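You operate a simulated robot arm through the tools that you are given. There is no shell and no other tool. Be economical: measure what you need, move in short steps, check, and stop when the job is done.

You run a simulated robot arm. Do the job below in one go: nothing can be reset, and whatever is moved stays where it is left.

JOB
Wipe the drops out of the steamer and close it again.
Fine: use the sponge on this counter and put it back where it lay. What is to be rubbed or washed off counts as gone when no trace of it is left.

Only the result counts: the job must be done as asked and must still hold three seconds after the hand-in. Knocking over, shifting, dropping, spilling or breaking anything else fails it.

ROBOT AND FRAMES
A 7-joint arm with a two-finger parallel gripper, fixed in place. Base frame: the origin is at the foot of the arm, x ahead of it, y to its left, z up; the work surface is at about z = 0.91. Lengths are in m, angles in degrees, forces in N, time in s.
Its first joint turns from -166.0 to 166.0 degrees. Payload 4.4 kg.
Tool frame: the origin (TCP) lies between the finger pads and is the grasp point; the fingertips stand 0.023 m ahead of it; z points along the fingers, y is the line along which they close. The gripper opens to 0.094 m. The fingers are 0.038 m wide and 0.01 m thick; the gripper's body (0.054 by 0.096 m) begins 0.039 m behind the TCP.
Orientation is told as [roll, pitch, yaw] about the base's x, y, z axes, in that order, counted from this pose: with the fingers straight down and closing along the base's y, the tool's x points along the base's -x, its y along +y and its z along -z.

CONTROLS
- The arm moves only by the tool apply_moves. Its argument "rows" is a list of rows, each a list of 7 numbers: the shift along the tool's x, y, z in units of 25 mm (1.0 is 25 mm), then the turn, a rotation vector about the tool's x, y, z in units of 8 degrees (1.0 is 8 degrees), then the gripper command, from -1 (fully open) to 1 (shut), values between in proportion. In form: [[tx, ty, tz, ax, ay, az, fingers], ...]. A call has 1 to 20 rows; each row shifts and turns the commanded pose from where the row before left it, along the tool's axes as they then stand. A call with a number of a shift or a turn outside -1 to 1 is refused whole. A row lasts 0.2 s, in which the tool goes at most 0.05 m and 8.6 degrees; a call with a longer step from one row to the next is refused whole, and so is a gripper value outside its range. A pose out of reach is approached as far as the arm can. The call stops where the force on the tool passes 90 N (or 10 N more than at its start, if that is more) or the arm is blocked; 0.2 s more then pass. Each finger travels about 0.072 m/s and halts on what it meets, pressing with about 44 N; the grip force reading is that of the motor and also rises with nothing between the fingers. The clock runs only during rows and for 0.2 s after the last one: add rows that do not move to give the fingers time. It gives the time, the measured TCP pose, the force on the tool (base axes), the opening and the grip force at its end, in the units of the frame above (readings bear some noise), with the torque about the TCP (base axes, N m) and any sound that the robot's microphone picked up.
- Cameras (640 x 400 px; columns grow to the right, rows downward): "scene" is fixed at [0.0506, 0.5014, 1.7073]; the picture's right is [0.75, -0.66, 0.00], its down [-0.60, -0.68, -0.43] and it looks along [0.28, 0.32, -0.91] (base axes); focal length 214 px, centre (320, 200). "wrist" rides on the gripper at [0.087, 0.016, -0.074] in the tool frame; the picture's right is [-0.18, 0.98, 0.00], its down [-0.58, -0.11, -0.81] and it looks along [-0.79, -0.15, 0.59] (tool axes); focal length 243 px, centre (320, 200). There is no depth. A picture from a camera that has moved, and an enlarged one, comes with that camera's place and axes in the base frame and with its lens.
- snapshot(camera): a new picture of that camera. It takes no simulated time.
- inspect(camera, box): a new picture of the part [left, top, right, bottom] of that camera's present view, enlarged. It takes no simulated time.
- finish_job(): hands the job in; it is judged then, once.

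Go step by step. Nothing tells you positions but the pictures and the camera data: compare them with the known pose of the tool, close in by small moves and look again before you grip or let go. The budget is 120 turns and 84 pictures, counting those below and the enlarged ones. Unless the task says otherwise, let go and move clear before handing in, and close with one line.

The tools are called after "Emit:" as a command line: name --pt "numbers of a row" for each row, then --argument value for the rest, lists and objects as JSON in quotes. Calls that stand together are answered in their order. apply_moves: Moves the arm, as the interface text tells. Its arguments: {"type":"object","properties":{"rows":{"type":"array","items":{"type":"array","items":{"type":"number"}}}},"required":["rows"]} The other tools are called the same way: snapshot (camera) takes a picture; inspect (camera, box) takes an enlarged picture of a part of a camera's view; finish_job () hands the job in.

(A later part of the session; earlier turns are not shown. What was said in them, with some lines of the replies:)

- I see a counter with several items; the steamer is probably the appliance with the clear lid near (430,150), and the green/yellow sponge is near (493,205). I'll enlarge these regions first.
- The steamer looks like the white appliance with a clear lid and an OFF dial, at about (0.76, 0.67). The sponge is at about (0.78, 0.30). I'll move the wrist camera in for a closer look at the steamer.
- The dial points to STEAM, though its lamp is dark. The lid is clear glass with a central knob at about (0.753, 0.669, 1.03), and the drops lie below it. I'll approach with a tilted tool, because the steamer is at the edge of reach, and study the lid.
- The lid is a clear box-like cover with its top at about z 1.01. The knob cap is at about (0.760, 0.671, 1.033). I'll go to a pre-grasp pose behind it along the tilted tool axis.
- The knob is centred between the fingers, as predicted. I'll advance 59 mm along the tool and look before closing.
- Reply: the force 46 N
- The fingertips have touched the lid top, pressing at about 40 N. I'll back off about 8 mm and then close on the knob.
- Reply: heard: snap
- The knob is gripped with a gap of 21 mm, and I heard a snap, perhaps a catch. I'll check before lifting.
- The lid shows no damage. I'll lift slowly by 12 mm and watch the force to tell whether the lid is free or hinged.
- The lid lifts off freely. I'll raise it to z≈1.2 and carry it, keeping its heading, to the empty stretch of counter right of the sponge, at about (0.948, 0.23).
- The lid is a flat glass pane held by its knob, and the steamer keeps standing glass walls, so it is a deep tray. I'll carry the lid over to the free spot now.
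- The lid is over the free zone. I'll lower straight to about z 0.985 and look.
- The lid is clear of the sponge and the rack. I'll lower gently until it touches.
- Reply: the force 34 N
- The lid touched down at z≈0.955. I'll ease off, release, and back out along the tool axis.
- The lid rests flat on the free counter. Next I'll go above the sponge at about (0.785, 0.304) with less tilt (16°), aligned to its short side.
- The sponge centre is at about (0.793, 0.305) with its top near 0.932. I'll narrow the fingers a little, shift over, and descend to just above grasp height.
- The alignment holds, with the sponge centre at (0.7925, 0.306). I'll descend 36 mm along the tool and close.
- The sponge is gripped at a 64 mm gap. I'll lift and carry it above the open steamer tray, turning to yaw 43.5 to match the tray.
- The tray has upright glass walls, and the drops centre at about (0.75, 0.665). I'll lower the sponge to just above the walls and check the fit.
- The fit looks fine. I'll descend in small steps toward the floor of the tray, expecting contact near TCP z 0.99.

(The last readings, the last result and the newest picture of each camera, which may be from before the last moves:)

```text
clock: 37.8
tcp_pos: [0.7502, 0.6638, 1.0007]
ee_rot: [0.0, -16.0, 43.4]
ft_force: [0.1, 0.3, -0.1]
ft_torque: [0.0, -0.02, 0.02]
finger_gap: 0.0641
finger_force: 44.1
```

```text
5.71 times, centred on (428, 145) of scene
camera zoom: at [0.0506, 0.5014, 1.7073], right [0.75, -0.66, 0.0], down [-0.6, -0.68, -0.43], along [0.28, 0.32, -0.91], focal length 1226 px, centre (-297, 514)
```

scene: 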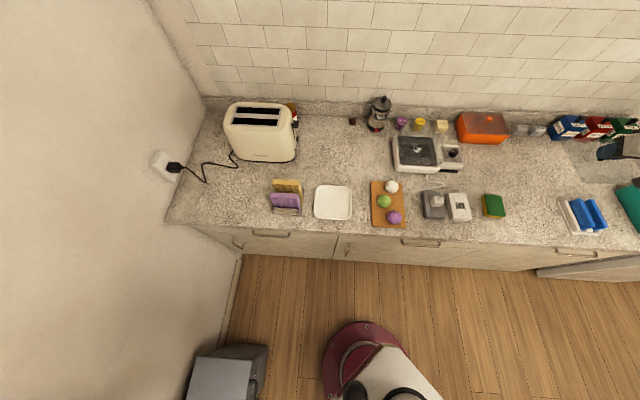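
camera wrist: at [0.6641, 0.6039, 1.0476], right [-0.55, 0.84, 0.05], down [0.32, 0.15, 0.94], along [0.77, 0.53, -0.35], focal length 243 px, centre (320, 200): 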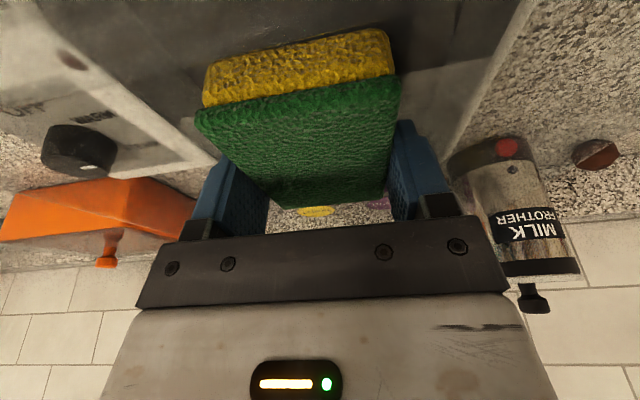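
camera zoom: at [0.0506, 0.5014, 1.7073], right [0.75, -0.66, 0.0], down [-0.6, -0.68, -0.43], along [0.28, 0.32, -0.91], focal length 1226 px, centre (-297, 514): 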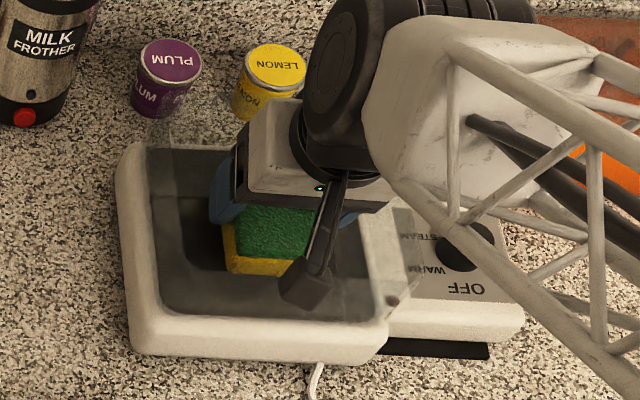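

Emit:
apply_moves --pt "0.028 0 0.096 0 0 0 0.3" --pt "0.028 0 0.096 0 0 0 0.3" --pt "0.028 0 0.096 0 0 0 0.3" --pt "0.028 0 0.096 0 0 0 0.3"

```text
clock: 38.8
tcp_pos: [0.7507, 0.6652, 0.997]
ee_rot: [0.0, -16.5, 43.4]
ft_force: [-8.6, -6.6, 56.0]
ft_torque: [-0.65, 0.64, 0.07]
finger_gap: 0.0643
finger_force: 44.1
```

The sponge is on the tray floor and pressing too hard at 56 N. I'll ease off to about 10–15 N and stroke gently.

Emit:
apply_moves --pt "-0.052 0 -0.18 0 0 0 0.3" --pt "0 0 0 0 0 0 0.3"

```text
clock: 39.4
tcp_pos: [0.7511, 0.664, 0.9956]
ee_rot: [-0.1, -16.3, 43.5]
ft_force: [11.8, 12.4, 42.1]
ft_torque: [0.69, -0.76, 0.02]
finger_gap: 0.0638
finger_force: 44.2
```

Emit:
apply_moves --pt "-0.028 0 -0.1 0 0 0 0.3" --pt "0 0 0 0 0 0 0.3"

```text
clock: 40.0
tcp_pos: [0.7496, 0.6633, 0.9968]
ee_rot: [0.1, -16.0, 43.4]
ft_force: [2.8, 4.5, 28.6]
ft_torque: [0.58, -0.52, 0.03]
finger_gap: 0.0639
finger_force: 43.9
```

Emit:
apply_moves --pt "-0.017 0 -0.06 0 0 0 0.3" --pt "-0.19 0 0.055 0 0 0 0.3" --pt "-0.19 0 0.055 0 0 0 0.3" --pt "0.19 0 -0.055 0 0 0 0.3" --pt "0.19 0 -0.055 0 0 0 0.3" --pt "0.19 0 -0.055 0 0 0 0.3" --pt "0.19 0 -0.055 0 0 0 0.3" --pt "-0.19 0 0.055 0 0 0 0.3" --pt "-0.19 0 0.055 0 0 0 0.3"

Emit:
inspect --camera "scene" --box '[388, 110, 468, 180]'

```text
clock: 42.0
tcp_pos: [0.7506, 0.6639, 0.9997]
ee_rot: [0.0, -16.0, 43.4]
ft_force: [0.2, -0.8, -0.2]
ft_torque: [-0.03, 0.0, 0.01]
finger_gap: 0.0643
finger_force: 44.4
```

```text
5.71 times, centred on (428, 145) of scene
camera zoom: at [0.0506, 0.5014, 1.7073], right [0.75, -0.66, 0.0], down [-0.6, -0.68, -0.43], along [0.28, 0.32, -0.91], focal length 1226 px, centre (-297, 514)
```

zoom: 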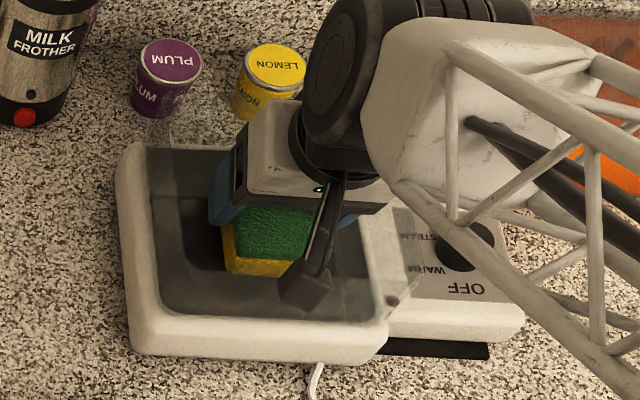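

Contact is lost at z 0.9997, so I'll press about 3.5 mm lower and stroke in both directions.

Emit:
apply_moves --pt "0.037 0 0.13 0 0 0 0.3" --pt "0 0 0 0 0 0 0.3"

Emit:
apply_moves --pt "-0.23 0 0.066 0 0 0 0.3" --pt "-0.23 0 0.066 0 0 0 0.3" --pt "0.23 0 -0.066 0 0 0 0.3" --pt "0.23 0 -0.066 0 0 0 0.3" --pt "0.23 0 -0.066 0 0 0 0.3" --pt "0.23 0 -0.066 0 0 0 0.3" --pt "-0.23 0 0.066 0 0 0 0.3" --pt "-0.23 0 0.066 0 0 0 0.3" --pt "0 0.25 0 0 0 0 0.3" --pt "0 0.25 0 0 0 0 0.3" --pt "0 -0.25 0 0 0 0 0.3" --pt "0 -0.25 0 0 0 0 0.3" --pt "0 -0.25 0 0 0 0 0.3" --pt "0 -0.25 0 0 0 0 0.3" --pt "0 0.25 0 0 0 0 0.3" --pt "0 0.25 0 0 0 0 0.3"

```text
clock: 42.6
tcp_pos: [0.7496, 0.6647, 0.9961]
ee_rot: [0.0, -16.1, 43.3]
ft_force: [-1.3, 0.0, 6.8]
ft_torque: [-0.08, 0.14, 0.01]
finger_gap: 0.0642
finger_force: 44.0
```

```text
clock: 46.0
tcp_pos: [0.7507, 0.6622, 0.9956]
ee_rot: [0.0, -16.1, 43.3]
ft_force: [6.8, -6.0, 17.9]
ft_torque: [-0.18, -0.18, 0.01]
finger_gap: 0.064
finger_force: 44.0
```

Good contact strokes. I'll lift clear and check the tray for remaining drops.

Emit:
apply_moves --pt "-0.22 0 -0.768 0 0 0 0.3" --pt "-0.22 0 -0.768 0 0 0 0.3" --pt "-0.22 0 -0.768 0 0 0 0.3" --pt "-0.22 0 -0.768 0 0 0 0.3" --pt "-0.22 0 -0.768 0 0 0 0.3" --pt "-0.22 0 -0.768 0 0 0 0.3" --pt "0 0 0 0 0 0 0.3"

Emit:
inspect --camera "scene" --box '[388, 120, 468, 180]'

Emit:
snapshot --camera "wrist"

```text
clock: 47.6
tcp_pos: [0.7497, 0.6654, 1.1164]
ee_rot: [0.0, -16.0, 43.4]
ft_force: [0.3, -0.5, -0.3]
ft_torque: [-0.02, 0.0, 0.02]
finger_gap: 0.0638
finger_force: 43.9
```

```text
6.67 times, centred on (428, 150) of scene
camera zoom: at [0.0506, 0.5014, 1.7073], right [0.75, -0.66, 0.0], down [-0.6, -0.68, -0.43], along [0.28, 0.32, -0.91], focal length 1430 px, centre (-400, 533)
```

zoom: 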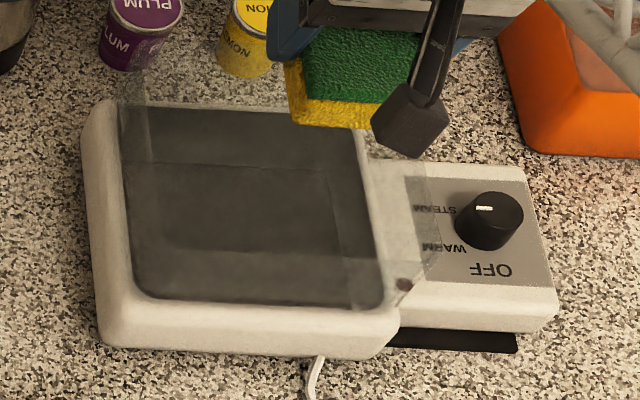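

```text
38 pictures are left
camera wrist: at [0.6638, 0.6043, 1.1633], right [-0.55, 0.84, 0.05], down [0.32, 0.15, 0.94], along [0.77, 0.53, -0.35], focal length 243 px, centre (320, 200)
```

wrist: 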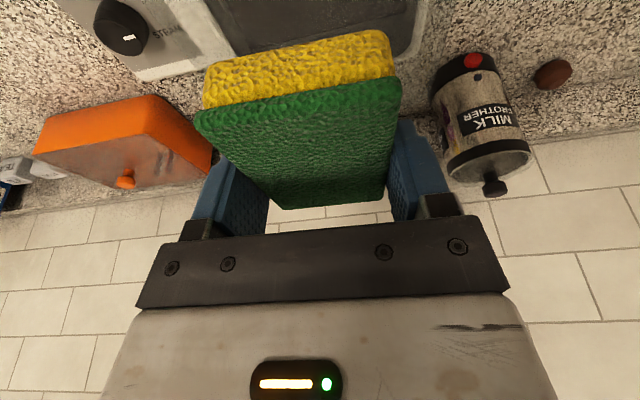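

Emit:
inspect --camera "scene" --box '[400, 130, 440, 162]'

```text
12.50 times, centred on (420, 146) of scene
camera zoom: at [0.0506, 0.5014, 1.7073], right [0.75, -0.66, 0.0], down [-0.6, -0.68, -0.43], along [0.28, 0.32, -0.91], focal length 2681 px, centre (-930, 875)
```

zoom: 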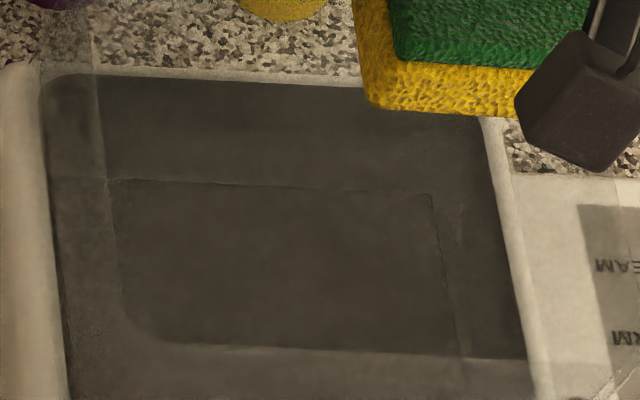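

The tray is clean. I'll bring the sponge back above its original spot at (0.792, 0.305), yaw 39.

Emit:
apply_moves --pt "0 0 0 0.148 0 0.517 0.3" --pt "0.534 -0.876 -0.1535 0 0 0 0.3" --pt "0.534 -0.876 -0.1535 0 0 0 0.3" --pt "0.534 -0.876 -0.1535 0 0 0 0.3" --pt "0.534 -0.876 -0.1535 0 0 0 0.3" --pt "0.534 -0.876 -0.1535 0 0 0 0.3" --pt "0.534 -0.876 -0.1535 0 0 0 0.3" --pt "0.534 -0.876 -0.1535 0 0 0 0.3" --pt "0.534 -0.876 -0.1535 0 0 0 0.3" --pt "0.534 -0.876 -0.1535 0 0 0 0.3" --pt "0.534 -0.876 -0.1535 0 0 0 0.3" --pt "0.534 -0.876 -0.1535 0 0 0 0.3" --pt "0.534 -0.876 -0.1535 0 0 0 0.3" --pt "0.534 -0.876 -0.1535 0 0 0 0.3" --pt "0.534 -0.876 -0.1535 0 0 0 0.3" --pt "0 0 0 0 0 0 0.3"

Emit:
apply_moves --pt "0.244 0 0.85 0 0 0 0.3" --pt "0.244 0 0.85 0 0 0 0.3" --pt "0.244 0 0.85 0 0 0 0.3" --pt "0.244 0 0.85 0 0 0 0.3" --pt "0.244 0 0.85 0 0 0 0.3" --pt "0.244 0 0.85 0 0 0 0.3" --pt "0.244 0 0.85 0 0 0 0.3" --pt "0 0 0 0 0 0 0.3"

```text
clock: 51.0
tcp_pos: [0.7924, 0.303, 1.1156]
ee_rot: [0.0, -16.1, 39.0]
ft_force: [0.6, -0.2, -0.8]
ft_torque: [-0.01, 0.01, 0.01]
finger_gap: 0.0641
finger_force: 44.9
```

```text
clock: 52.8
tcp_pos: [0.7912, 0.3055, 0.9605]
ee_rot: [0.0, -16.1, 39.1]
ft_force: [0.3, 0.0, -0.3]
ft_torque: [0.0, 0.0, 0.01]
finger_gap: 0.0644
finger_force: 44.3
```

Emit:
apply_moves --pt "0.1 0 0.35 0 0 0 0.3" --pt "0.098 0 0.34 0 0 0 0.3" --pt "0 0 0 0 0 0 0.3"

Emit:
inspect --camera "scene" --box '[480, 120, 640, 240]'

```text
clock: 53.6
tcp_pos: [0.7932, 0.3039, 0.9439]
ee_rot: [0.0, -15.9, 39.0]
ft_force: [0.4, 0.3, -1.0]
ft_torque: [0.01, -0.02, 0.02]
finger_gap: 0.0639
finger_force: 44.2
```

```text
3.33 times, centred on (560, 180) of scene
camera zoom: at [0.0506, 0.5014, 1.7073], right [0.75, -0.66, 0.0], down [-0.6, -0.68, -0.43], along [0.28, 0.32, -0.91], focal length 715 px, centre (-480, 267)
```

zoom: 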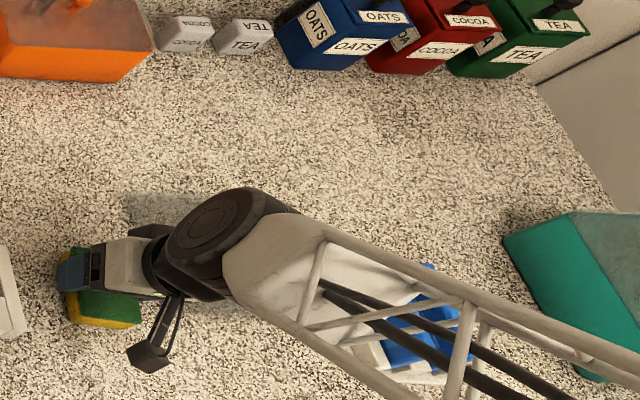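

Emit:
apply_moves --pt "0.014 0 0.05 0 0 0 0.3" --pt "0.014 0 0.05 0 0 0 0.3" --pt "0 0 0 0 0 0 0.3"

```text
clock: 54.4
tcp_pos: [0.7916, 0.3026, 0.9415]
ee_rot: [0.0, -16.0, 39.1]
ft_force: [-4.0, 1.1, 13.7]
ft_torque: [0.0, 0.2, 0.02]
finger_gap: 0.0643
finger_force: 44.6
```

The sponge is touching the counter, so I'll release it and retract.

Emit:
apply_moves --pt "-0.01 0 -0.03 0 0 0 0.3" --pt "0 0 0 0 0 0 -0.4" --pt "0 0 0 0 0 0 -0.8" --pt "0 0 0 0 0 0 -0.8" --pt "0 0 -0.8 0 0 0 -0.8" --pt "0 0 -0.9 0 0 0 -0.8" --pt "0 0 -0.9 0 0 0 -0.8" --pt "0 0 -0.9 0 0 0 -0.8" --pt "0 0 -0.9 0 0 0 -0.8" --pt "0 0 0 0 0 0 -1"

Emit:
inspect --camera "scene" --box '[370, 160, 530, 260]'

Emit:
snapshot --camera "wrist"

```text
clock: 56.6
tcp_pos: [0.7696, 0.2832, 1.0473]
ee_rot: [0.1, -16.0, 39.1]
ft_force: [-0.1, -0.2, -0.1]
ft_torque: [-0.03, 0.0, 0.02]
finger_gap: 0.094
finger_force: 0.0
```

```text
4.00 times, centred on (450, 210) of scene
camera zoom: at [0.0506, 0.5014, 1.7073], right [0.75, -0.66, 0.0], down [-0.6, -0.68, -0.43], along [0.28, 0.32, -0.91], focal length 858 px, centre (-200, 160)
```

zoom: 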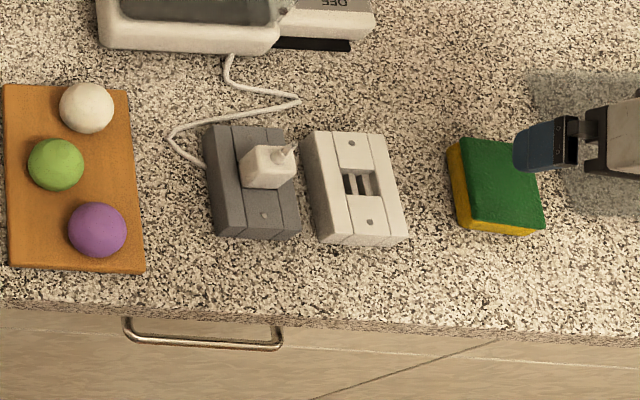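

```text
34 pictures are left
camera wrist: at [0.6784, 0.2304, 1.0936], right [-0.48, 0.87, 0.05], down [0.33, 0.13, 0.94], along [0.81, 0.47, -0.35], focal length 243 px, centre (320, 200)
```

wrist: 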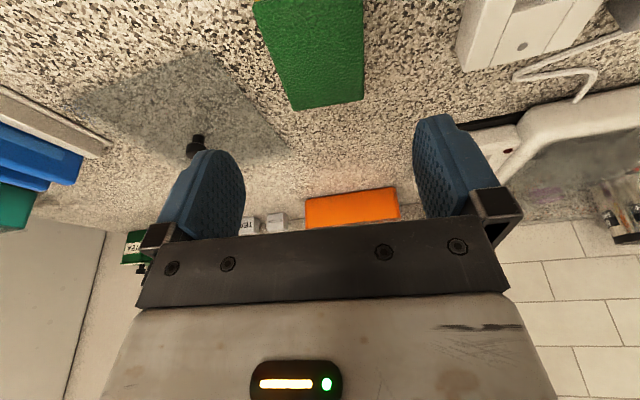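

The sponge is back where it lay. Next I'll return to the lid's pre-grasp pose (tilt 25.6°, yaw 41.4).

Emit:
apply_moves --pt "-0.23 0 -0.8 0 0 0 -1" --pt "-0.23 0 -0.8 0 0 0 -1" --pt "0 0 0 -0.08 0 -0.276 -1" --pt "0 0 0 0 -0.6 0 -1" --pt "0 0 0 0 -0.6 0 -1" --pt "-0.1525 -0.786 0.3445 0 0 0 -1" --pt "-0.1525 -0.786 0.3445 0 0 0 -1" --pt "-0.1525 -0.786 0.3445 0 0 0 -1" --pt "-0.1525 -0.786 0.3445 0 0 0 -1" --pt "-0.1525 -0.786 0.3445 0 0 0 -1" --pt "-0.1525 -0.786 0.3445 0 0 0 -1" --pt "-0.1525 -0.786 0.3445 0 0 0 -1" --pt "-0.1525 -0.786 0.3445 0 0 0 -1" --pt "0 0 0 0 0 0 -1"

Emit:
snapshot --camera "wrist"

Emit:
inspect --camera "scene" --box '[388, 110, 468, 180]'

```text
clock: 59.6
tcp_pos: [0.9165, 0.2031, 1.0381]
ee_rot: [-0.1, -25.6, 41.4]
ft_force: [0.0, -0.3, -0.3]
ft_torque: [0.01, 0.0, -0.02]
finger_gap: 0.0942
finger_force: 0.1
```

```text
33 pictures are left
camera wrist: at [0.8233, 0.1416, 1.0682], right [-0.53, 0.85, 0.08], down [0.2, 0.03, 0.98], along [0.83, 0.53, -0.19], focal length 243 px, centre (320, 200)
```

wrist: 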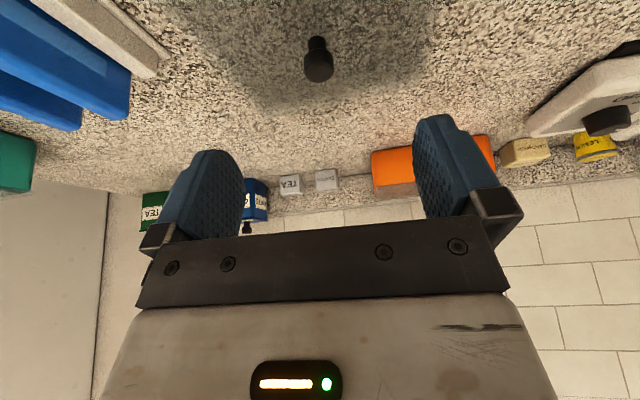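

```text
5.71 times, centred on (428, 145) of scene
camera zoom: at [0.0506, 0.5014, 1.7073], right [0.75, -0.66, 0.0], down [-0.6, -0.68, -0.43], along [0.28, 0.32, -0.91], focal length 1226 px, centre (-297, 514)
```

zoom: 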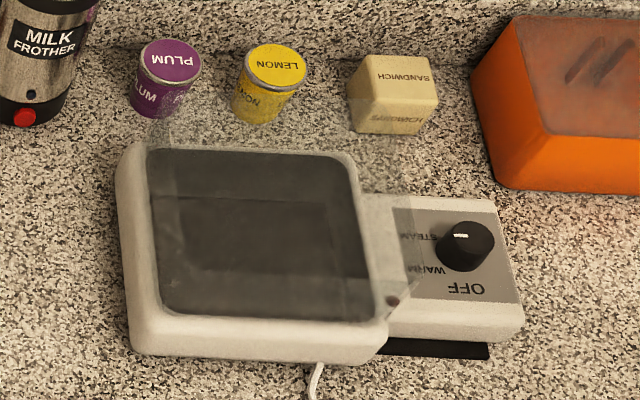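

The view matches the earlier one exactly, and the tray is clean. I'll advance and grip the knob.

Emit:
apply_moves --pt "0 0 0.92 0 0 0 -0.4" --pt "0 0 0.92 0 0 0 -0.4" --pt "0 0 0.92 0 0 0 -0.4" --pt "0 0 0.92 0 0 0 -0.4" --pt "0 0 0 0 0 0 -0.4" --pt "0 0 0 0 0 0 0.3" --pt "0 0 0 0 0 0 1" --pt "0 0 0 0 0 0 1" --pt "0 0 0 0 0 0 1"

Emit:
snapshot --camera "wrist"

```text
clock: 61.6
tcp_pos: [0.946, 0.2306, 0.9555]
ee_rot: [0.0, -25.6, 41.4]
ft_force: [0.3, -0.1, -0.5]
ft_torque: [0.0, 0.02, -0.05]
finger_gap: 0.0206
finger_force: 43.8
```

```text
31 pictures are left
camera wrist: at [0.8529, 0.1685, 0.9856], right [-0.53, 0.85, 0.08], down [0.2, 0.03, 0.98], along [0.83, 0.53, -0.19], focal length 243 px, centre (320, 200)
```

wrist: 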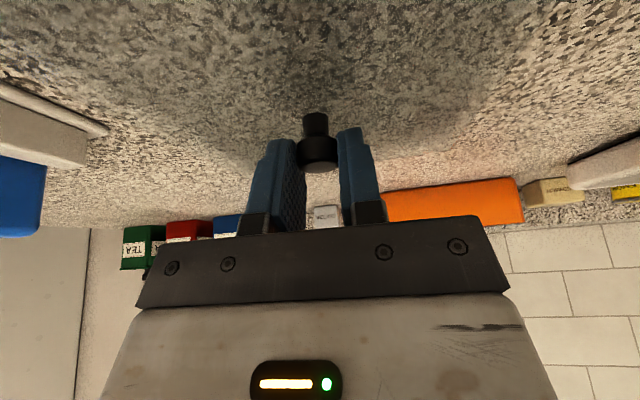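

Gripped. I'll lift to z≈1.2.

Emit:
apply_moves --pt "-0.1 0 -0.21 0 0 0 1" --pt "-0.41 0 -0.86 0 0 0 1" --pt "-0.43 0 -0.885 0 0 0 1" --pt "-0.43 0 -0.885 0 0 0 1" --pt "-0.43 0 -0.885 0 0 0 1" --pt "-0.43 0 -0.885 0 0 0 1" --pt "-0.43 0 -0.885 0 0 0 1" --pt "-0.43 0 -0.885 0 0 0 1" --pt "-0.43 0 -0.885 0 0 0 1" --pt "-0.43 0 -0.885 0 0 0 1" --pt "-0.43 0 -0.885 0 0 0 1" --pt "0 0 0 0 0 0 1"

Emit:
snapshot --camera "wrist"

```text
clock: 64.2
tcp_pos: [0.947, 0.2302, 1.2059]
ee_rot: [0.0, -25.6, 41.3]
ft_force: [-0.1, 0.1, -1.4]
ft_torque: [0.04, 0.0, -0.02]
finger_gap: 0.0208
finger_force: 44.3
```

```text
30 pictures are left
camera wrist: at [0.8535, 0.1694, 1.2365], right [-0.53, 0.85, 0.08], down [0.2, 0.03, 0.98], along [0.83, 0.53, -0.19], focal length 243 px, centre (320, 200)
```

wrist: 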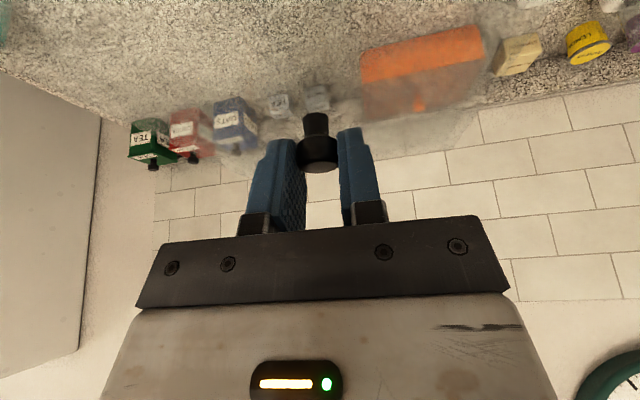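

Carrying the lid back over the steamer.

Emit:
apply_moves --pt "-0.2512 0.909 0.121 0 0 0 1" --pt "-0.2512 0.909 0.121 0 0 0 1" --pt "-0.2512 0.909 0.121 0 0 0 1" --pt "-0.2512 0.909 0.121 0 0 0 1" --pt "-0.2512 0.909 0.121 0 0 0 1" --pt "-0.2512 0.909 0.121 0 0 0 1" --pt "-0.2512 0.909 0.121 0 0 0 1" --pt "-0.2512 0.909 0.121 0 0 0 1" --pt "-0.2512 0.909 0.121 0 0 0 1" --pt "-0.2512 0.909 0.121 0 0 0 1" --pt "-0.2512 0.909 0.121 0 0 0 1" --pt "-0.2512 0.909 0.121 0 0 0 1" --pt "-0.2512 0.909 0.121 0 0 0 1" --pt "-0.2512 0.909 0.121 0 0 0 1" --pt "-0.2512 0.909 0.121 0 0 0 1" --pt "-0.2512 0.909 0.121 0 0 0 1" --pt "-0.2512 0.909 0.121 0 0 0 1" --pt "-0.2512 0.909 0.121 0 0 0 1" --pt "-0.2512 0.909 0.121 0 0 0 1" --pt "-0.2512 0.909 0.121 0 0 0 1"

Emit:
apply_moves --pt "0.4 0 0.84 0 0 0 1" --pt "0.4 0 0.84 0 0 0 1" --pt "0.4 0 0.84 0 0 0 1" --pt "0.4 0 0.84 0 0 0 1" --pt "0.4 0 0.84 0 0 0 1" --pt "0.3 0 0.62 0 0 0 1" --pt "0 0 0 0 0 0 1"

Emit:
inspect --camera "scene" --box '[380, 110, 480, 190]'

Emit:
snapshot --camera "wrist"

```text
clock: 68.4
tcp_pos: [0.7513, 0.6641, 1.2065]
ee_rot: [0.0, -25.6, 41.4]
ft_force: [-0.3, 0.4, 0.1]
ft_torque: [-0.05, -0.01, 0.01]
finger_gap: 0.0204
finger_force: 44.1
```

```text
clock: 70.0
tcp_pos: [0.7506, 0.6649, 1.0748]
ee_rot: [0.0, -25.6, 41.3]
ft_force: [0.3, -0.2, -0.5]
ft_torque: [0.03, 0.01, 0.01]
finger_gap: 0.0206
finger_force: 43.7
```

```text
5.00 times, centred on (430, 150) of scene
camera zoom: at [0.0506, 0.5014, 1.7073], right [0.75, -0.66, 0.0], down [-0.6, -0.68, -0.43], along [0.28, 0.32, -0.91], focal length 1072 px, centre (-230, 450)
```

zoom: 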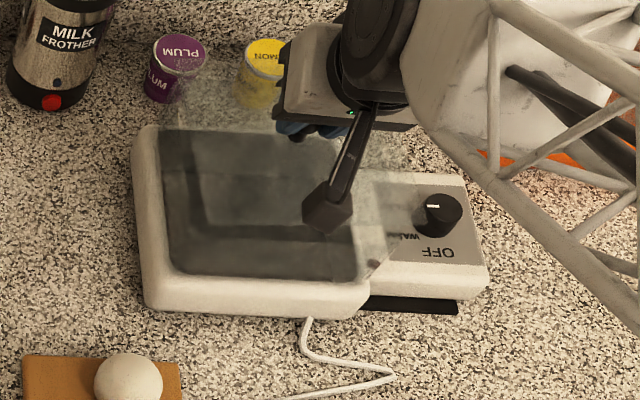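

```text
28 pictures are left
camera wrist: at [0.658, 0.6031, 1.1037], right [-0.53, 0.85, 0.08], down [0.2, 0.03, 0.98], along [0.83, 0.53, -0.19], focal length 243 px, centre (320, 200)
```

wrist: 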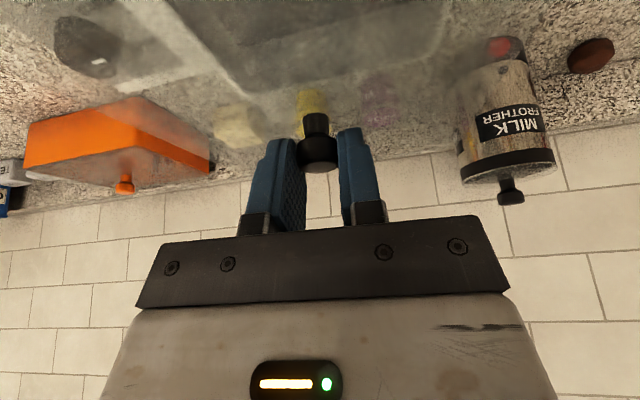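

The lid is aligned over the steamer. I'll lower it slowly to contact.

Emit:
apply_moves --pt "0.087 0 0.18 0 0 0 1" --pt "0.087 0 0.18 0 0 0 1" --pt "0.087 0 0.18 0 0 0 1" --pt "0.035 0 0.072 0 0 0 1" --pt "0.035 0 0.072 0 0 0 1" --pt "0 0 0 0 0 0 1"

```text
clock: 71.4
tcp_pos: [0.751, 0.6645, 1.06]
ee_rot: [0.0, -25.9, 41.3]
ft_force: [-1.7, 10.8, 47.6]
ft_torque: [-0.11, -0.25, -0.14]
finger_gap: 0.0208
finger_force: 44.3
```

Contact came about 5 mm higher than the seated height, so the lid isn't seated yet. I'll back off slightly and look closely.

Emit:
apply_moves --pt "-0.07 0 -0.144 0 0 0 1" --pt "0 0 0 0 0 0 1"

Emit:
inspect --camera "scene" --box '[390, 115, 460, 175]'

Emit:
inspect --camera "wrist" --box '[100, 0, 580, 220]'

```text
clock: 72.0
tcp_pos: [0.7505, 0.6633, 1.0595]
ee_rot: [0.0, -25.6, 41.4]
ft_force: [4.3, 10.9, 27.9]
ft_torque: [-0.22, -0.31, -0.18]
finger_gap: 0.0206
finger_force: 43.7
```

```text
6.67 times, centred on (425, 145) of scene
camera zoom: at [0.0506, 0.5014, 1.7073], right [0.75, -0.66, 0.0], down [-0.6, -0.68, -0.43], along [0.28, 0.32, -0.91], focal length 1430 px, centre (-380, 567)
```

zoom: 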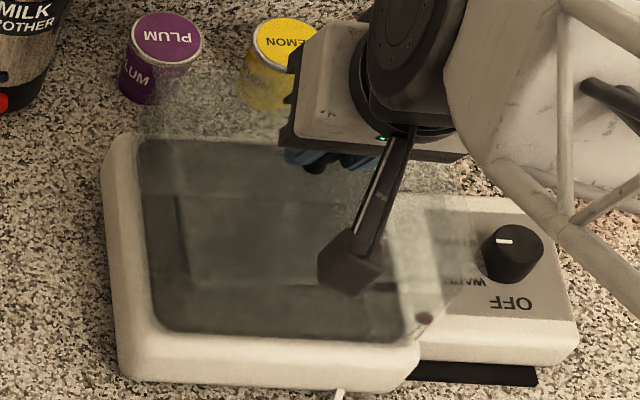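

```text
1.33 times, centred on (340, 110) of wrist
camera zoom: at [0.658, 0.6023, 1.0882], right [-0.53, 0.85, 0.08], down [0.2, 0.03, 0.98], along [0.83, 0.53, -0.19], focal length 324 px, centre (293, 320)
```

zoom: 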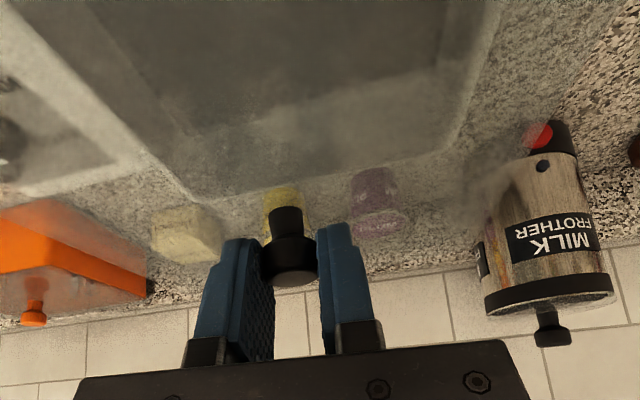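

The side forces suggest the lid wants to go slightly outward (+u) and left. I'll nudge it a few millimetres that way under light pressure and see if it drops in.

Emit:
apply_moves --pt "-0.036 0.03 0.017 0 0 0 1" --pt "-0.036 0.03 0.017 0 0 0 1" --pt "0 0 0 0 0 0 1"

```text
clock: 72.8
tcp_pos: [0.7518, 0.6651, 1.0587]
ee_rot: [0.0, -25.7, 41.4]
ft_force: [-1.4, -11.4, 24.7]
ft_torque: [-0.17, -0.6, -0.16]
finger_gap: 0.0208
finger_force: 43.8
```

Emit:
inspect --camera "scene" --box '[380, 110, 480, 190]'

Emit:
inspect --camera "wrist" --box '[0, 0, 480, 220]'

```text
5.00 times, centred on (430, 150) of scene
camera zoom: at [0.0506, 0.5014, 1.7073], right [0.75, -0.66, 0.0], down [-0.6, -0.68, -0.43], along [0.28, 0.32, -0.91], focal length 1072 px, centre (-230, 450)
```

zoom: 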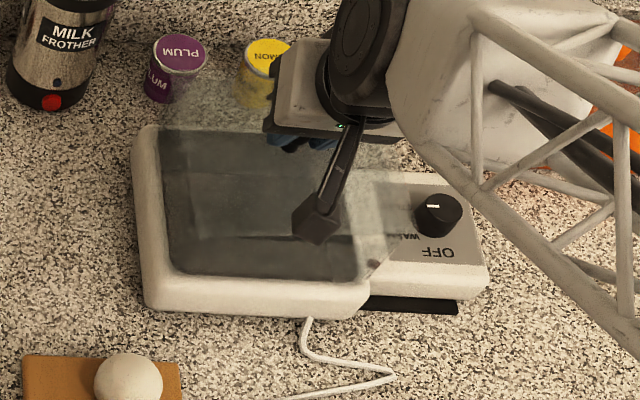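

```text
1.33 times, centred on (240, 110) of wrist
camera zoom: at [0.6586, 0.6044, 1.0889], right [-0.53, 0.85, 0.08], down [0.2, 0.03, 0.98], along [0.83, 0.53, -0.19], focal length 324 px, centre (427, 320)
```

zoom: 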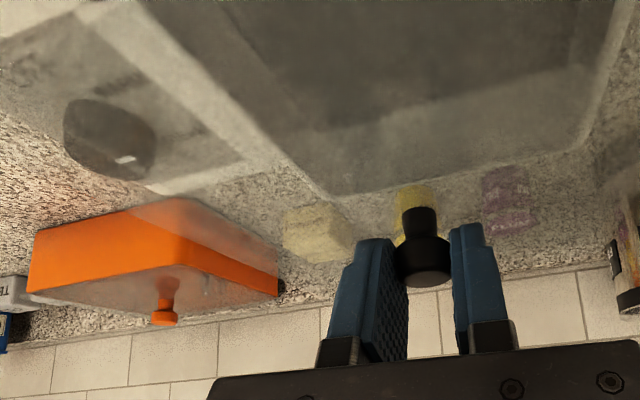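

The lid still sits a few millimetres high. I'll search in small steps, going back inward first and reading z and the force.

Emit:
apply_moves --pt "0.036 0 -0.017 0 0 0 1" --pt "0 0 0 0 0 0 1"

Emit:
apply_moves --pt "0.036 -0.02 -0.017 0 0 0 1" --pt "0 0 0 0 0 0 1"

Emit:
apply_moves --pt "0 -0.04 0 0 0 0 1" --pt "0 0 0 0 0 0 1"

Emit:
apply_moves --pt "0 -0.04 0 0 0 0 1" --pt "0 0 0 0 0 0 1"

```text
clock: 73.4
tcp_pos: [0.7515, 0.6662, 1.0589]
ee_rot: [0.0, -25.6, 41.4]
ft_force: [8.5, 2.7, 19.5]
ft_torque: [-0.37, -0.27, -0.21]
finger_gap: 0.0208
finger_force: 44.0
```

```text
clock: 74.0
tcp_pos: [0.7509, 0.6658, 1.0598]
ee_rot: [0.1, -25.5, 41.4]
ft_force: [3.7, 2.5, 13.8]
ft_torque: [-0.43, -0.15, -0.17]
finger_gap: 0.0206
finger_force: 44.0
```

```text
clock: 74.6
tcp_pos: [0.7502, 0.6634, 1.0577]
ee_rot: [0.0, -25.6, 41.5]
ft_force: [-3.5, 5.2, 10.4]
ft_torque: [-0.79, 0.35, -0.22]
finger_gap: 0.0208
finger_force: 44.1
```

```text
clock: 75.2
tcp_pos: [0.7521, 0.6628, 1.0584]
ee_rot: [0.0, -25.6, 41.4]
ft_force: [-1.2, 1.4, 5.4]
ft_torque: [-0.45, 0.02, -0.14]
finger_gap: 0.0208
finger_force: 44.2
```

Contact is now only at the front-right corner and the force is dropping. I'll continue that way and lower slightly.

Emit:
apply_moves --pt "0.036 -0.04 -0.017 0 0 0 1" --pt "0.035 0 0.072 0 0 0 1" --pt "0 0 0 0 0 0 1"

Emit:
apply_moves --pt "0.036 -0.04 -0.017 0 0 0 1" --pt "0 0 0 0 0 0 1"

Emit:
apply_moves --pt "0.018 0 0.036 0 0 0 1" --pt "0 0 0 0 0 0 1"

```text
clock: 76.0
tcp_pos: [0.7514, 0.662, 1.056]
ee_rot: [0.0, -25.6, 41.4]
ft_force: [2.2, 4.9, 12.1]
ft_torque: [-0.77, 0.2, -0.2]
finger_gap: 0.0212
finger_force: 44.2
```

```text
clock: 76.6
tcp_pos: [0.7514, 0.6594, 1.0575]
ee_rot: [0.0, -25.7, 41.3]
ft_force: [11.6, 8.2, 11.6]
ft_torque: [-0.57, -0.07, -0.25]
finger_gap: 0.0211
finger_force: 44.1
```

```text
clock: 77.2
tcp_pos: [0.7516, 0.6609, 1.0566]
ee_rot: [-0.1, -25.7, 41.4]
ft_force: [9.1, 1.3, 19.0]
ft_torque: [-0.4, -0.29, -0.14]
finger_gap: 0.0206
finger_force: 44.1
```

I need a better look at how the lid edge sits relative to the glass walls, so I'll zoom in on its corners.

Emit:
inspect --camera "scene" --box '[426, 142, 458, 168]'

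Emit:
inspect --camera "scene" --box '[390, 118, 422, 144]'

```text
15.38 times, centred on (442, 155) of scene
camera zoom: at [0.0506, 0.5014, 1.7073], right [0.75, -0.66, 0.0], down [-0.6, -0.68, -0.43], along [0.28, 0.32, -0.91], focal length 3300 px, centre (-1557, 892)
```

zoom: 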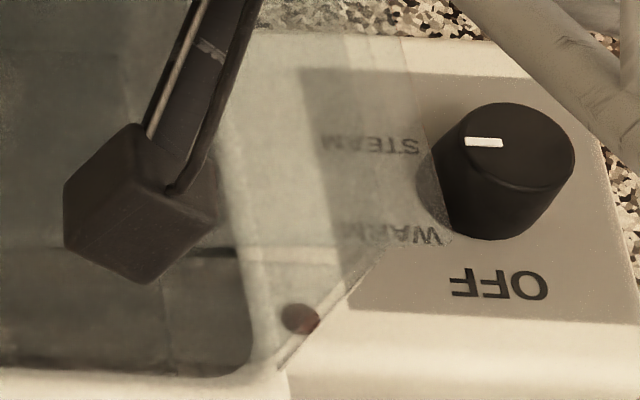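

```text
15.38 times, centred on (406, 131) of scene
camera zoom: at [0.0506, 0.5014, 1.7073], right [0.75, -0.66, 0.0], down [-0.6, -0.68, -0.43], along [0.28, 0.32, -0.91], focal length 3300 px, centre (-1003, 1262)
```

zoom: 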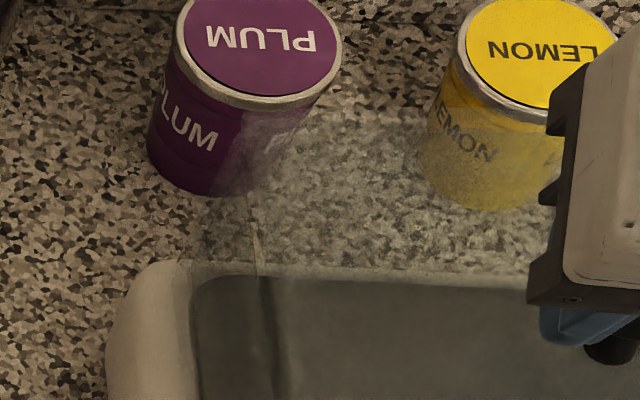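

The lid appears to be a plug type, sitting about 8 mm high, probably with a slight yaw error. I'll raise it 12 mm, re-centre, and compare its front edge to the tray.

Emit:
apply_moves --pt "-0.108 0 -0.225 0 0 0 1" --pt "-0.108 0 -0.225 0 0 0 1" --pt "-0.072 0.1 0.034 0 0 0 1" --pt "0 0 0 0 0 0 1"

Emit:
inspect --camera "scene" --box '[396, 140, 452, 176]'

Emit:
inspect --camera "wrist" --box '[100, 0, 540, 200]'

```text
clock: 78.2
tcp_pos: [0.7509, 0.6635, 1.0679]
ee_rot: [0.0, -25.8, 41.4]
ft_force: [0.7, -0.6, -0.9]
ft_torque: [0.0, 0.01, 0.05]
finger_gap: 0.0207
finger_force: 44.5
```

```text
11.11 times, centred on (424, 158) of scene
camera zoom: at [0.0506, 0.5014, 1.7073], right [0.75, -0.66, 0.0], down [-0.6, -0.68, -0.43], along [0.28, 0.32, -0.91], focal length 2383 px, centre (-836, 667)
```

zoom: 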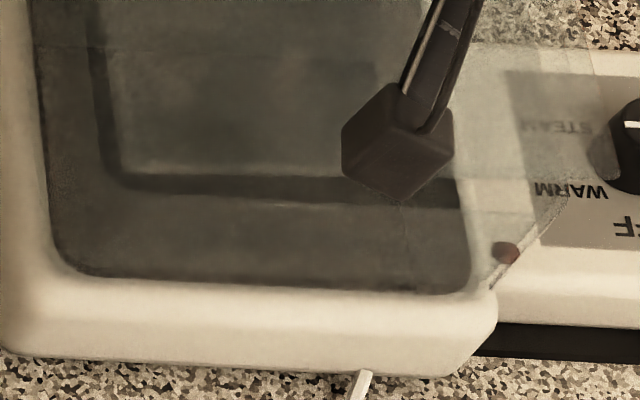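

```text
1.45 times, centred on (320, 100) of wrist
camera zoom: at [0.6585, 0.6021, 1.0975], right [-0.53, 0.85, 0.08], down [0.2, 0.03, 0.98], along [0.83, 0.53, -0.19], focal length 353 px, centre (320, 346)
```

zoom: 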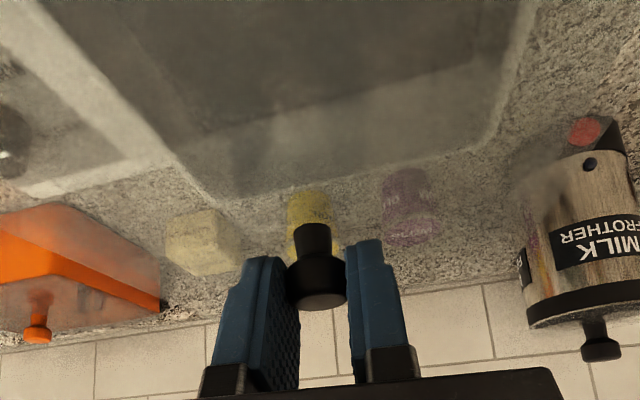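

Emit:
inspect --camera "scene" --box '[436, 128, 464, 164]'

Emit:
inspect --camera "scene" --box '[392, 112, 424, 138]'

```text
11.11 times, centred on (450, 146) of scene
camera zoom: at [0.0506, 0.5014, 1.7073], right [0.75, -0.66, 0.0], down [-0.6, -0.68, -0.43], along [0.28, 0.32, -0.91], focal length 2383 px, centre (-1124, 800)
```

zoom: 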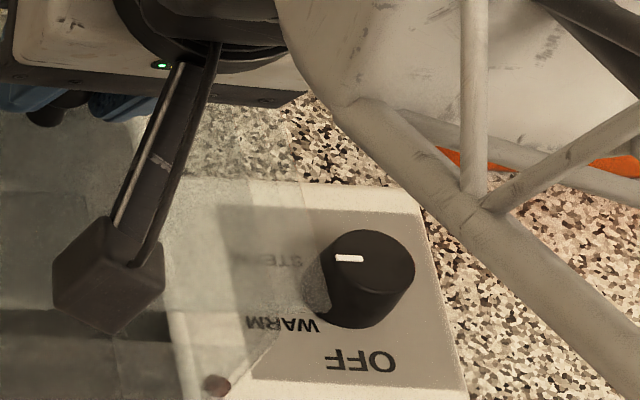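

```text
15.38 times, centred on (408, 125) of scene
camera zoom: at [0.0506, 0.5014, 1.7073], right [0.75, -0.66, 0.0], down [-0.6, -0.68, -0.43], along [0.28, 0.32, -0.91], focal length 3300 px, centre (-1034, 1354)
```

zoom: 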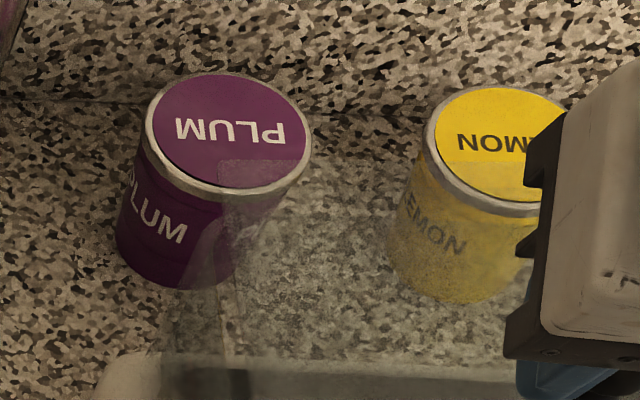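

Comparing slopes, the lid's front edge is rotated about 2.3° counter-clockwise from the glass wall edge, which fits the torque readings. I'll turn it 2.3° clockwise and lower gently.

Emit:
apply_moves --pt "0 0 0 0.125 0 0.26 1" --pt "0 0 0 0 0 0 1" --pt "0.07 0 0.145 0 0 0 1" --pt "0.07 0 0.145 0 0 0 1" --pt "0.035 0 0.072 0 0 0 1" --pt "0 0 0 0 0 0 1"

```text
clock: 79.6
tcp_pos: [0.7511, 0.6626, 1.0581]
ee_rot: [0.0, -25.6, 39.1]
ft_force: [0.3, -1.3, 0.4]
ft_torque: [0.09, 0.05, 0.05]
finger_gap: 0.0206
finger_force: 44.2
```

Emit:
apply_moves --pt "0.035 0 0.072 0 0 0 1" --pt "0 0 0 0 0 0 1"

Emit:
apply_moves --pt "0.035 0 0.072 0 0 0 1" --pt "0 0 0 0 0 0 1"

```text
clock: 80.2
tcp_pos: [0.7514, 0.6633, 1.0568]
ee_rot: [0.1, -25.7, 39.1]
ft_force: [-5.9, -6.0, 12.5]
ft_torque: [-0.14, 0.21, -0.07]
finger_gap: 0.0206
finger_force: 44.2
```

```text
clock: 80.8
tcp_pos: [0.7503, 0.6636, 1.0576]
ee_rot: [0.0, -25.8, 39.0]
ft_force: [-18.3, -13.5, 35.8]
ft_torque: [-0.34, 0.64, -0.07]
finger_gap: 0.0207
finger_force: 44.3
```

Contact is now central, with a push inward (−u). I'll ease off slightly and shift inward in 1 mm steps.

Emit:
apply_moves --pt "0.018 0 -0.053 0 0 0 1" --pt "0 0 0 0 0 0 1"

Emit:
apply_moves --pt "0.036 0 -0.017 0 0 0 1" --pt "0 0 0 0 0 0 1"

Emit:
apply_moves --pt "0.036 0 -0.017 0 0 0 1" --pt "0 0 0 0 0 0 1"

```text
clock: 81.4
tcp_pos: [0.7486, 0.6641, 1.0543]
ee_rot: [0.0, -25.4, 39.2]
ft_force: [-48.4, -0.3, 12.2]
ft_torque: [-0.02, 0.59, 0.09]
finger_gap: 0.0204
finger_force: 44.2
heard: snap
```

```text
clock: 82.0
tcp_pos: [0.7498, 0.6625, 1.0534]
ee_rot: [0.0, -25.6, 39.1]
ft_force: [-15.9, 16.0, -0.4]
ft_torque: [0.55, 0.74, -0.04]
finger_gap: 0.0208
finger_force: 43.5
heard: snap
```

```text
clock: 82.6
tcp_pos: [0.7485, 0.6612, 1.0556]
ee_rot: [0.1, -25.7, 39.2]
ft_force: [-4.9, 12.8, 1.3]
ft_torque: [0.44, 0.16, -0.09]
finger_gap: 0.0209
finger_force: 43.9
```

A snap was heard and z dropped to about 1.054, so the lid seems to have gone in. I'll look.

Emit:
inspect --camera "scene" --box '[436, 128, 464, 164]'

Emit:
inspect --camera "scene" --box '[392, 112, 424, 138]'

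```text
11.11 times, centred on (450, 146) of scene
camera zoom: at [0.0506, 0.5014, 1.7073], right [0.75, -0.66, 0.0], down [-0.6, -0.68, -0.43], along [0.28, 0.32, -0.91], focal length 2383 px, centre (-1124, 800)
```

zoom: 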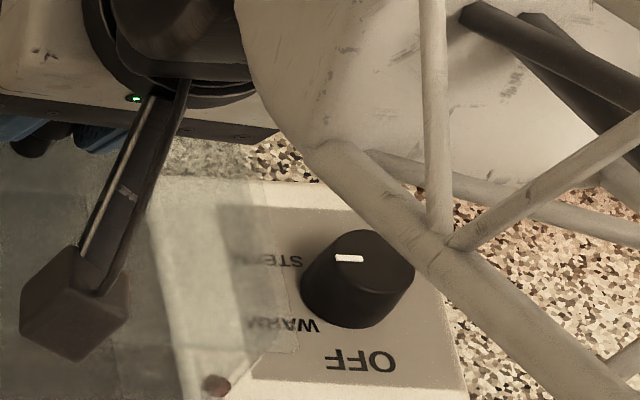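

```text
15.38 times, centred on (408, 125) of scene
camera zoom: at [0.0506, 0.5014, 1.7073], right [0.75, -0.66, 0.0], down [-0.6, -0.68, -0.43], along [0.28, 0.32, -0.91], focal length 3300 px, centre (-1034, 1354)
```

zoom: 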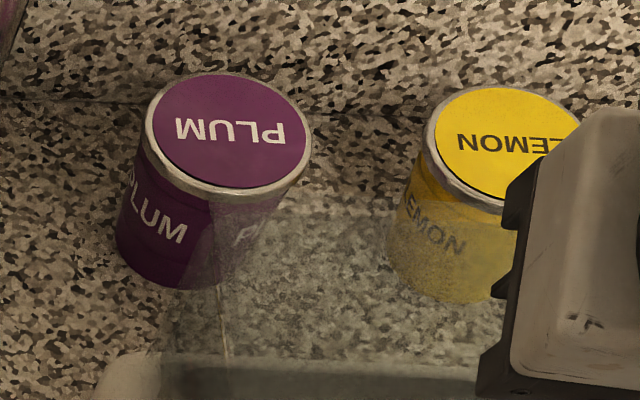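

The lid is now symmetric over the walls and no longer covers the dial, as it was originally. I'll relieve the side load and press lightly to confirm it is seated.

Emit:
apply_moves --pt "0 0.05 0 0 0 0 1" --pt "0.018 0 0.036 0 0 0 1" --pt "0.018 0 0.036 0 0 0 1" --pt "0 0 0 0 0 0 1"

```text
clock: 83.6
tcp_pos: [0.7485, 0.6638, 1.0528]
ee_rot: [0.0, -25.5, 39.1]
ft_force: [1.2, 0.3, 1.1]
ft_torque: [-0.1, -0.13, -0.04]
finger_gap: 0.0203
finger_force: 44.1
```

Emit:
apply_moves --pt "0.018 0 0.036 0 0 0 1" --pt "0.018 0 0.036 0 0 0 1" --pt "0 0 0 0 0 0 1"

```text
clock: 84.4
tcp_pos: [0.7477, 0.662, 1.0528]
ee_rot: [0.0, -25.7, 39.1]
ft_force: [-6.2, -1.7, 15.9]
ft_torque: [-0.04, 0.07, -0.09]
finger_gap: 0.0204
finger_force: 43.6
```

It is seated firmly with a central contact at z≈1.0525. I'll release and retract.

Emit:
apply_moves --pt "-0.03 0 -0.06 0 0 0 1" --pt "0 0 0 0 0 0 0.5" --pt "0 0 0 0 0 0 0" --pt "0 0 0 0 0 0 0" --pt "0 0 -0.5 0 0 0 0" --pt "0 0 -0.8 0 0 0 0" --pt "0 0 -0.8 0 0 0 0" --pt "0 0 -0.8 0 0 0 0" --pt "-0.3 0 -0.9 0 0 0 0" --pt "-0.3 0 -0.9 0 0 0 0" --pt "0.6 0 -0.8 0 0 0 -1" --pt "0.8 0 -0.5 0 0 0 -1" --pt "0.8 0 -0.5 0 0 0 -1" --pt "0.8 0 -0.5 0 0 0 -1" --pt "0.8 0 -0.5 0 0 0 -1" --pt "0 0 0 0 0 0 -1"

Emit:
snapshot --camera "scene"

Emit:
inspect --camera "scene" --box '[370, 90, 530, 190]'

Emit:
snapshot --camera "wrist"

```text
clock: 87.8
tcp_pos: [0.6279, 0.5652, 1.1874]
ee_rot: [0.0, -25.7, 39.1]
ft_force: [0.6, 0.1, 0.2]
ft_torque: [0.01, -0.04, 0.02]
finger_gap: 0.0941
finger_force: 0.0
heard: snap
```

```text
15 pictures are left
```

scene: 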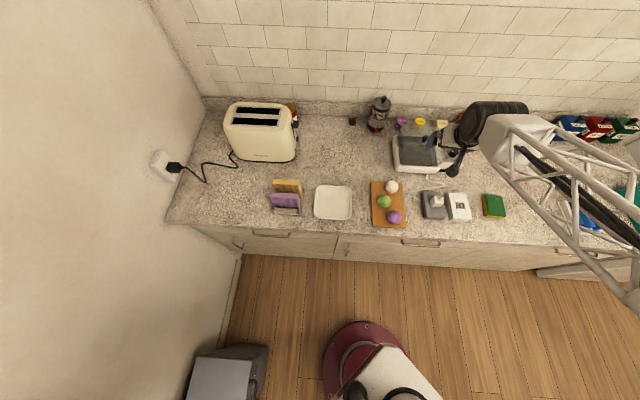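

```text
4.00 times, centred on (450, 140) of scene
camera zoom: at [0.0506, 0.5014, 1.7073], right [0.75, -0.66, 0.0], down [-0.6, -0.68, -0.43], along [0.28, 0.32, -0.91], focal length 858 px, centre (-200, 440)
```

zoom: 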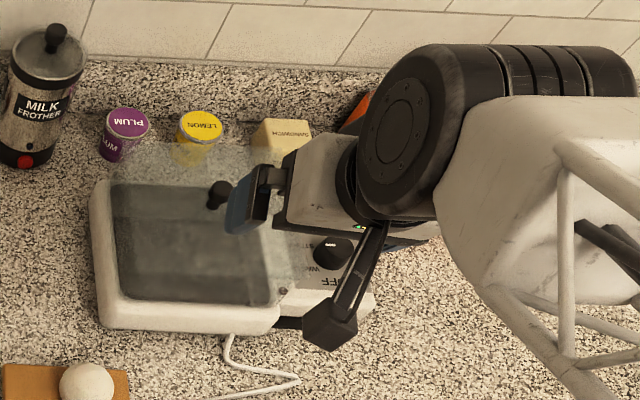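

```text
13 pictures are left
camera wrist: at [0.5334, 0.5081, 1.2175], right [-0.49, 0.87, 0.08], down [0.2, 0.03, 0.98], along [0.85, 0.5, -0.19], focal length 243 px, centre (320, 200)
```

wrist: 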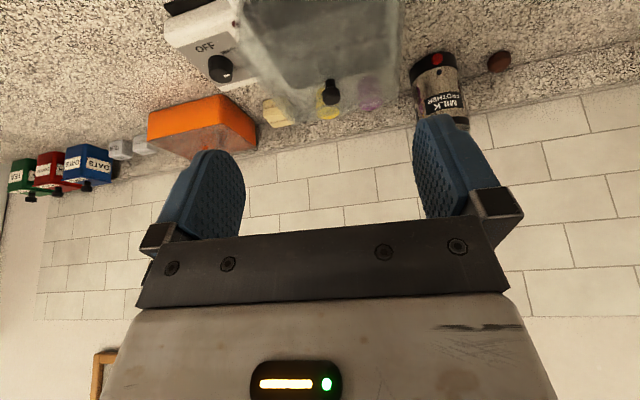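

The lid is back on and the last snap came as I released. I'll move the arm clear and compare with the original picture.

Emit:
apply_moves --pt "0.5 -0.8 -0.6 0 0 0 -1" --pt "0.5 -0.8 -0.6 0 0 0 -1" --pt "0.5 -0.8 -0.6 0 0 0 -1" --pt "0.5 -0.8 -0.6 0 0 0 -1" --pt "0.3 -0.9 -0.3 0 0 0 -1" --pt "0.3 -0.9 -0.3 0 0 0 -1" --pt "0.3 -0.9 -0.3 0 0 0 -1" --pt "0.3 -0.9 -0.3 0 0 0 -1" --pt "0.3 -0.9 -0.3 0 0 0 -1" --pt "0.3 -0.9 -0.3 0 0 0 -1" --pt "0 0 0 0 0 0 -1"

Emit:
inspect --camera "scene" --box '[370, 90, 530, 190]'

Emit:
inspect --camera "scene" --box '[390, 115, 460, 175]'

Emit:
snapshot --camera "scene"

```text
clock: 90.2
tcp_pos: [0.6636, 0.3167, 1.2399]
ee_rot: [0.0, -25.6, 39.0]
ft_force: [-0.4, 0.0, 0.6]
ft_torque: [0.01, -0.01, 0.0]
finger_gap: 0.0939
finger_force: 0.0
```

```text
4.00 times, centred on (450, 140) of scene
camera zoom: at [0.0506, 0.5014, 1.7073], right [0.75, -0.66, 0.0], down [-0.6, -0.68, -0.43], along [0.28, 0.32, -0.91], focal length 858 px, centre (-200, 440)
```

zoom: 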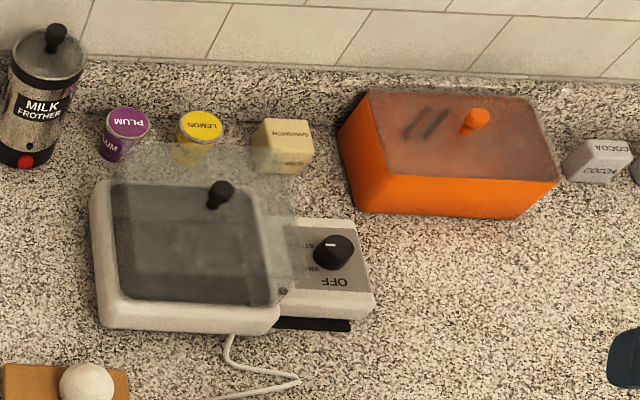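

```text
6.67 times, centred on (425, 145) of scene
camera zoom: at [0.0506, 0.5014, 1.7073], right [0.75, -0.66, 0.0], down [-0.6, -0.68, -0.43], along [0.28, 0.32, -0.91], focal length 1430 px, centre (-380, 567)
```

zoom: 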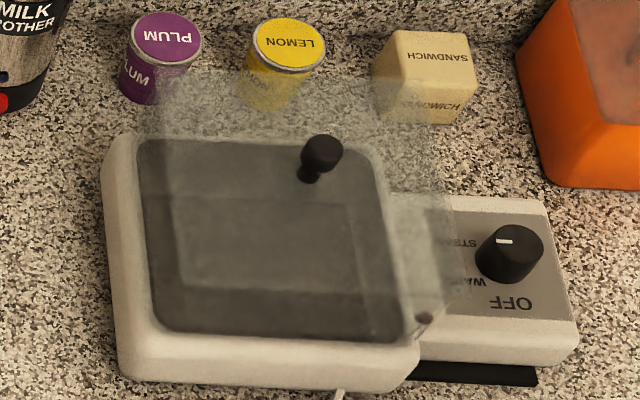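

```text
10 pictures are left
```

scene: 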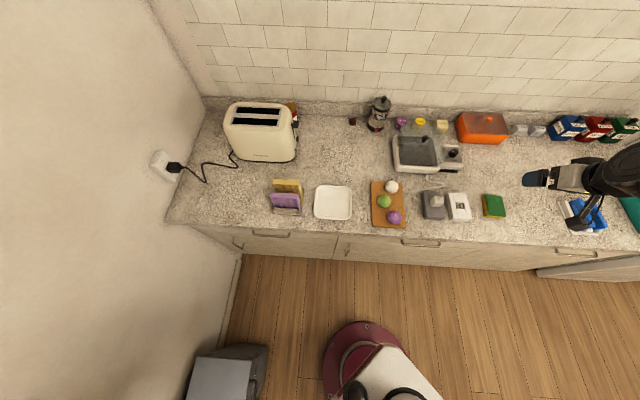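

The picture now matches the starting one: lid seated with its knob in the same place, tray clean, sponge back in its spot, and the arm clear. I'm handing in.

Emit:
finish_job

```text
The job is handed in.
```

The steamer tray is wiped clean with no drops visible, its lid is seated again, and the sponge is back within about 2 mm of where it lay; the dial was at STEAM when I started, and I left it there.
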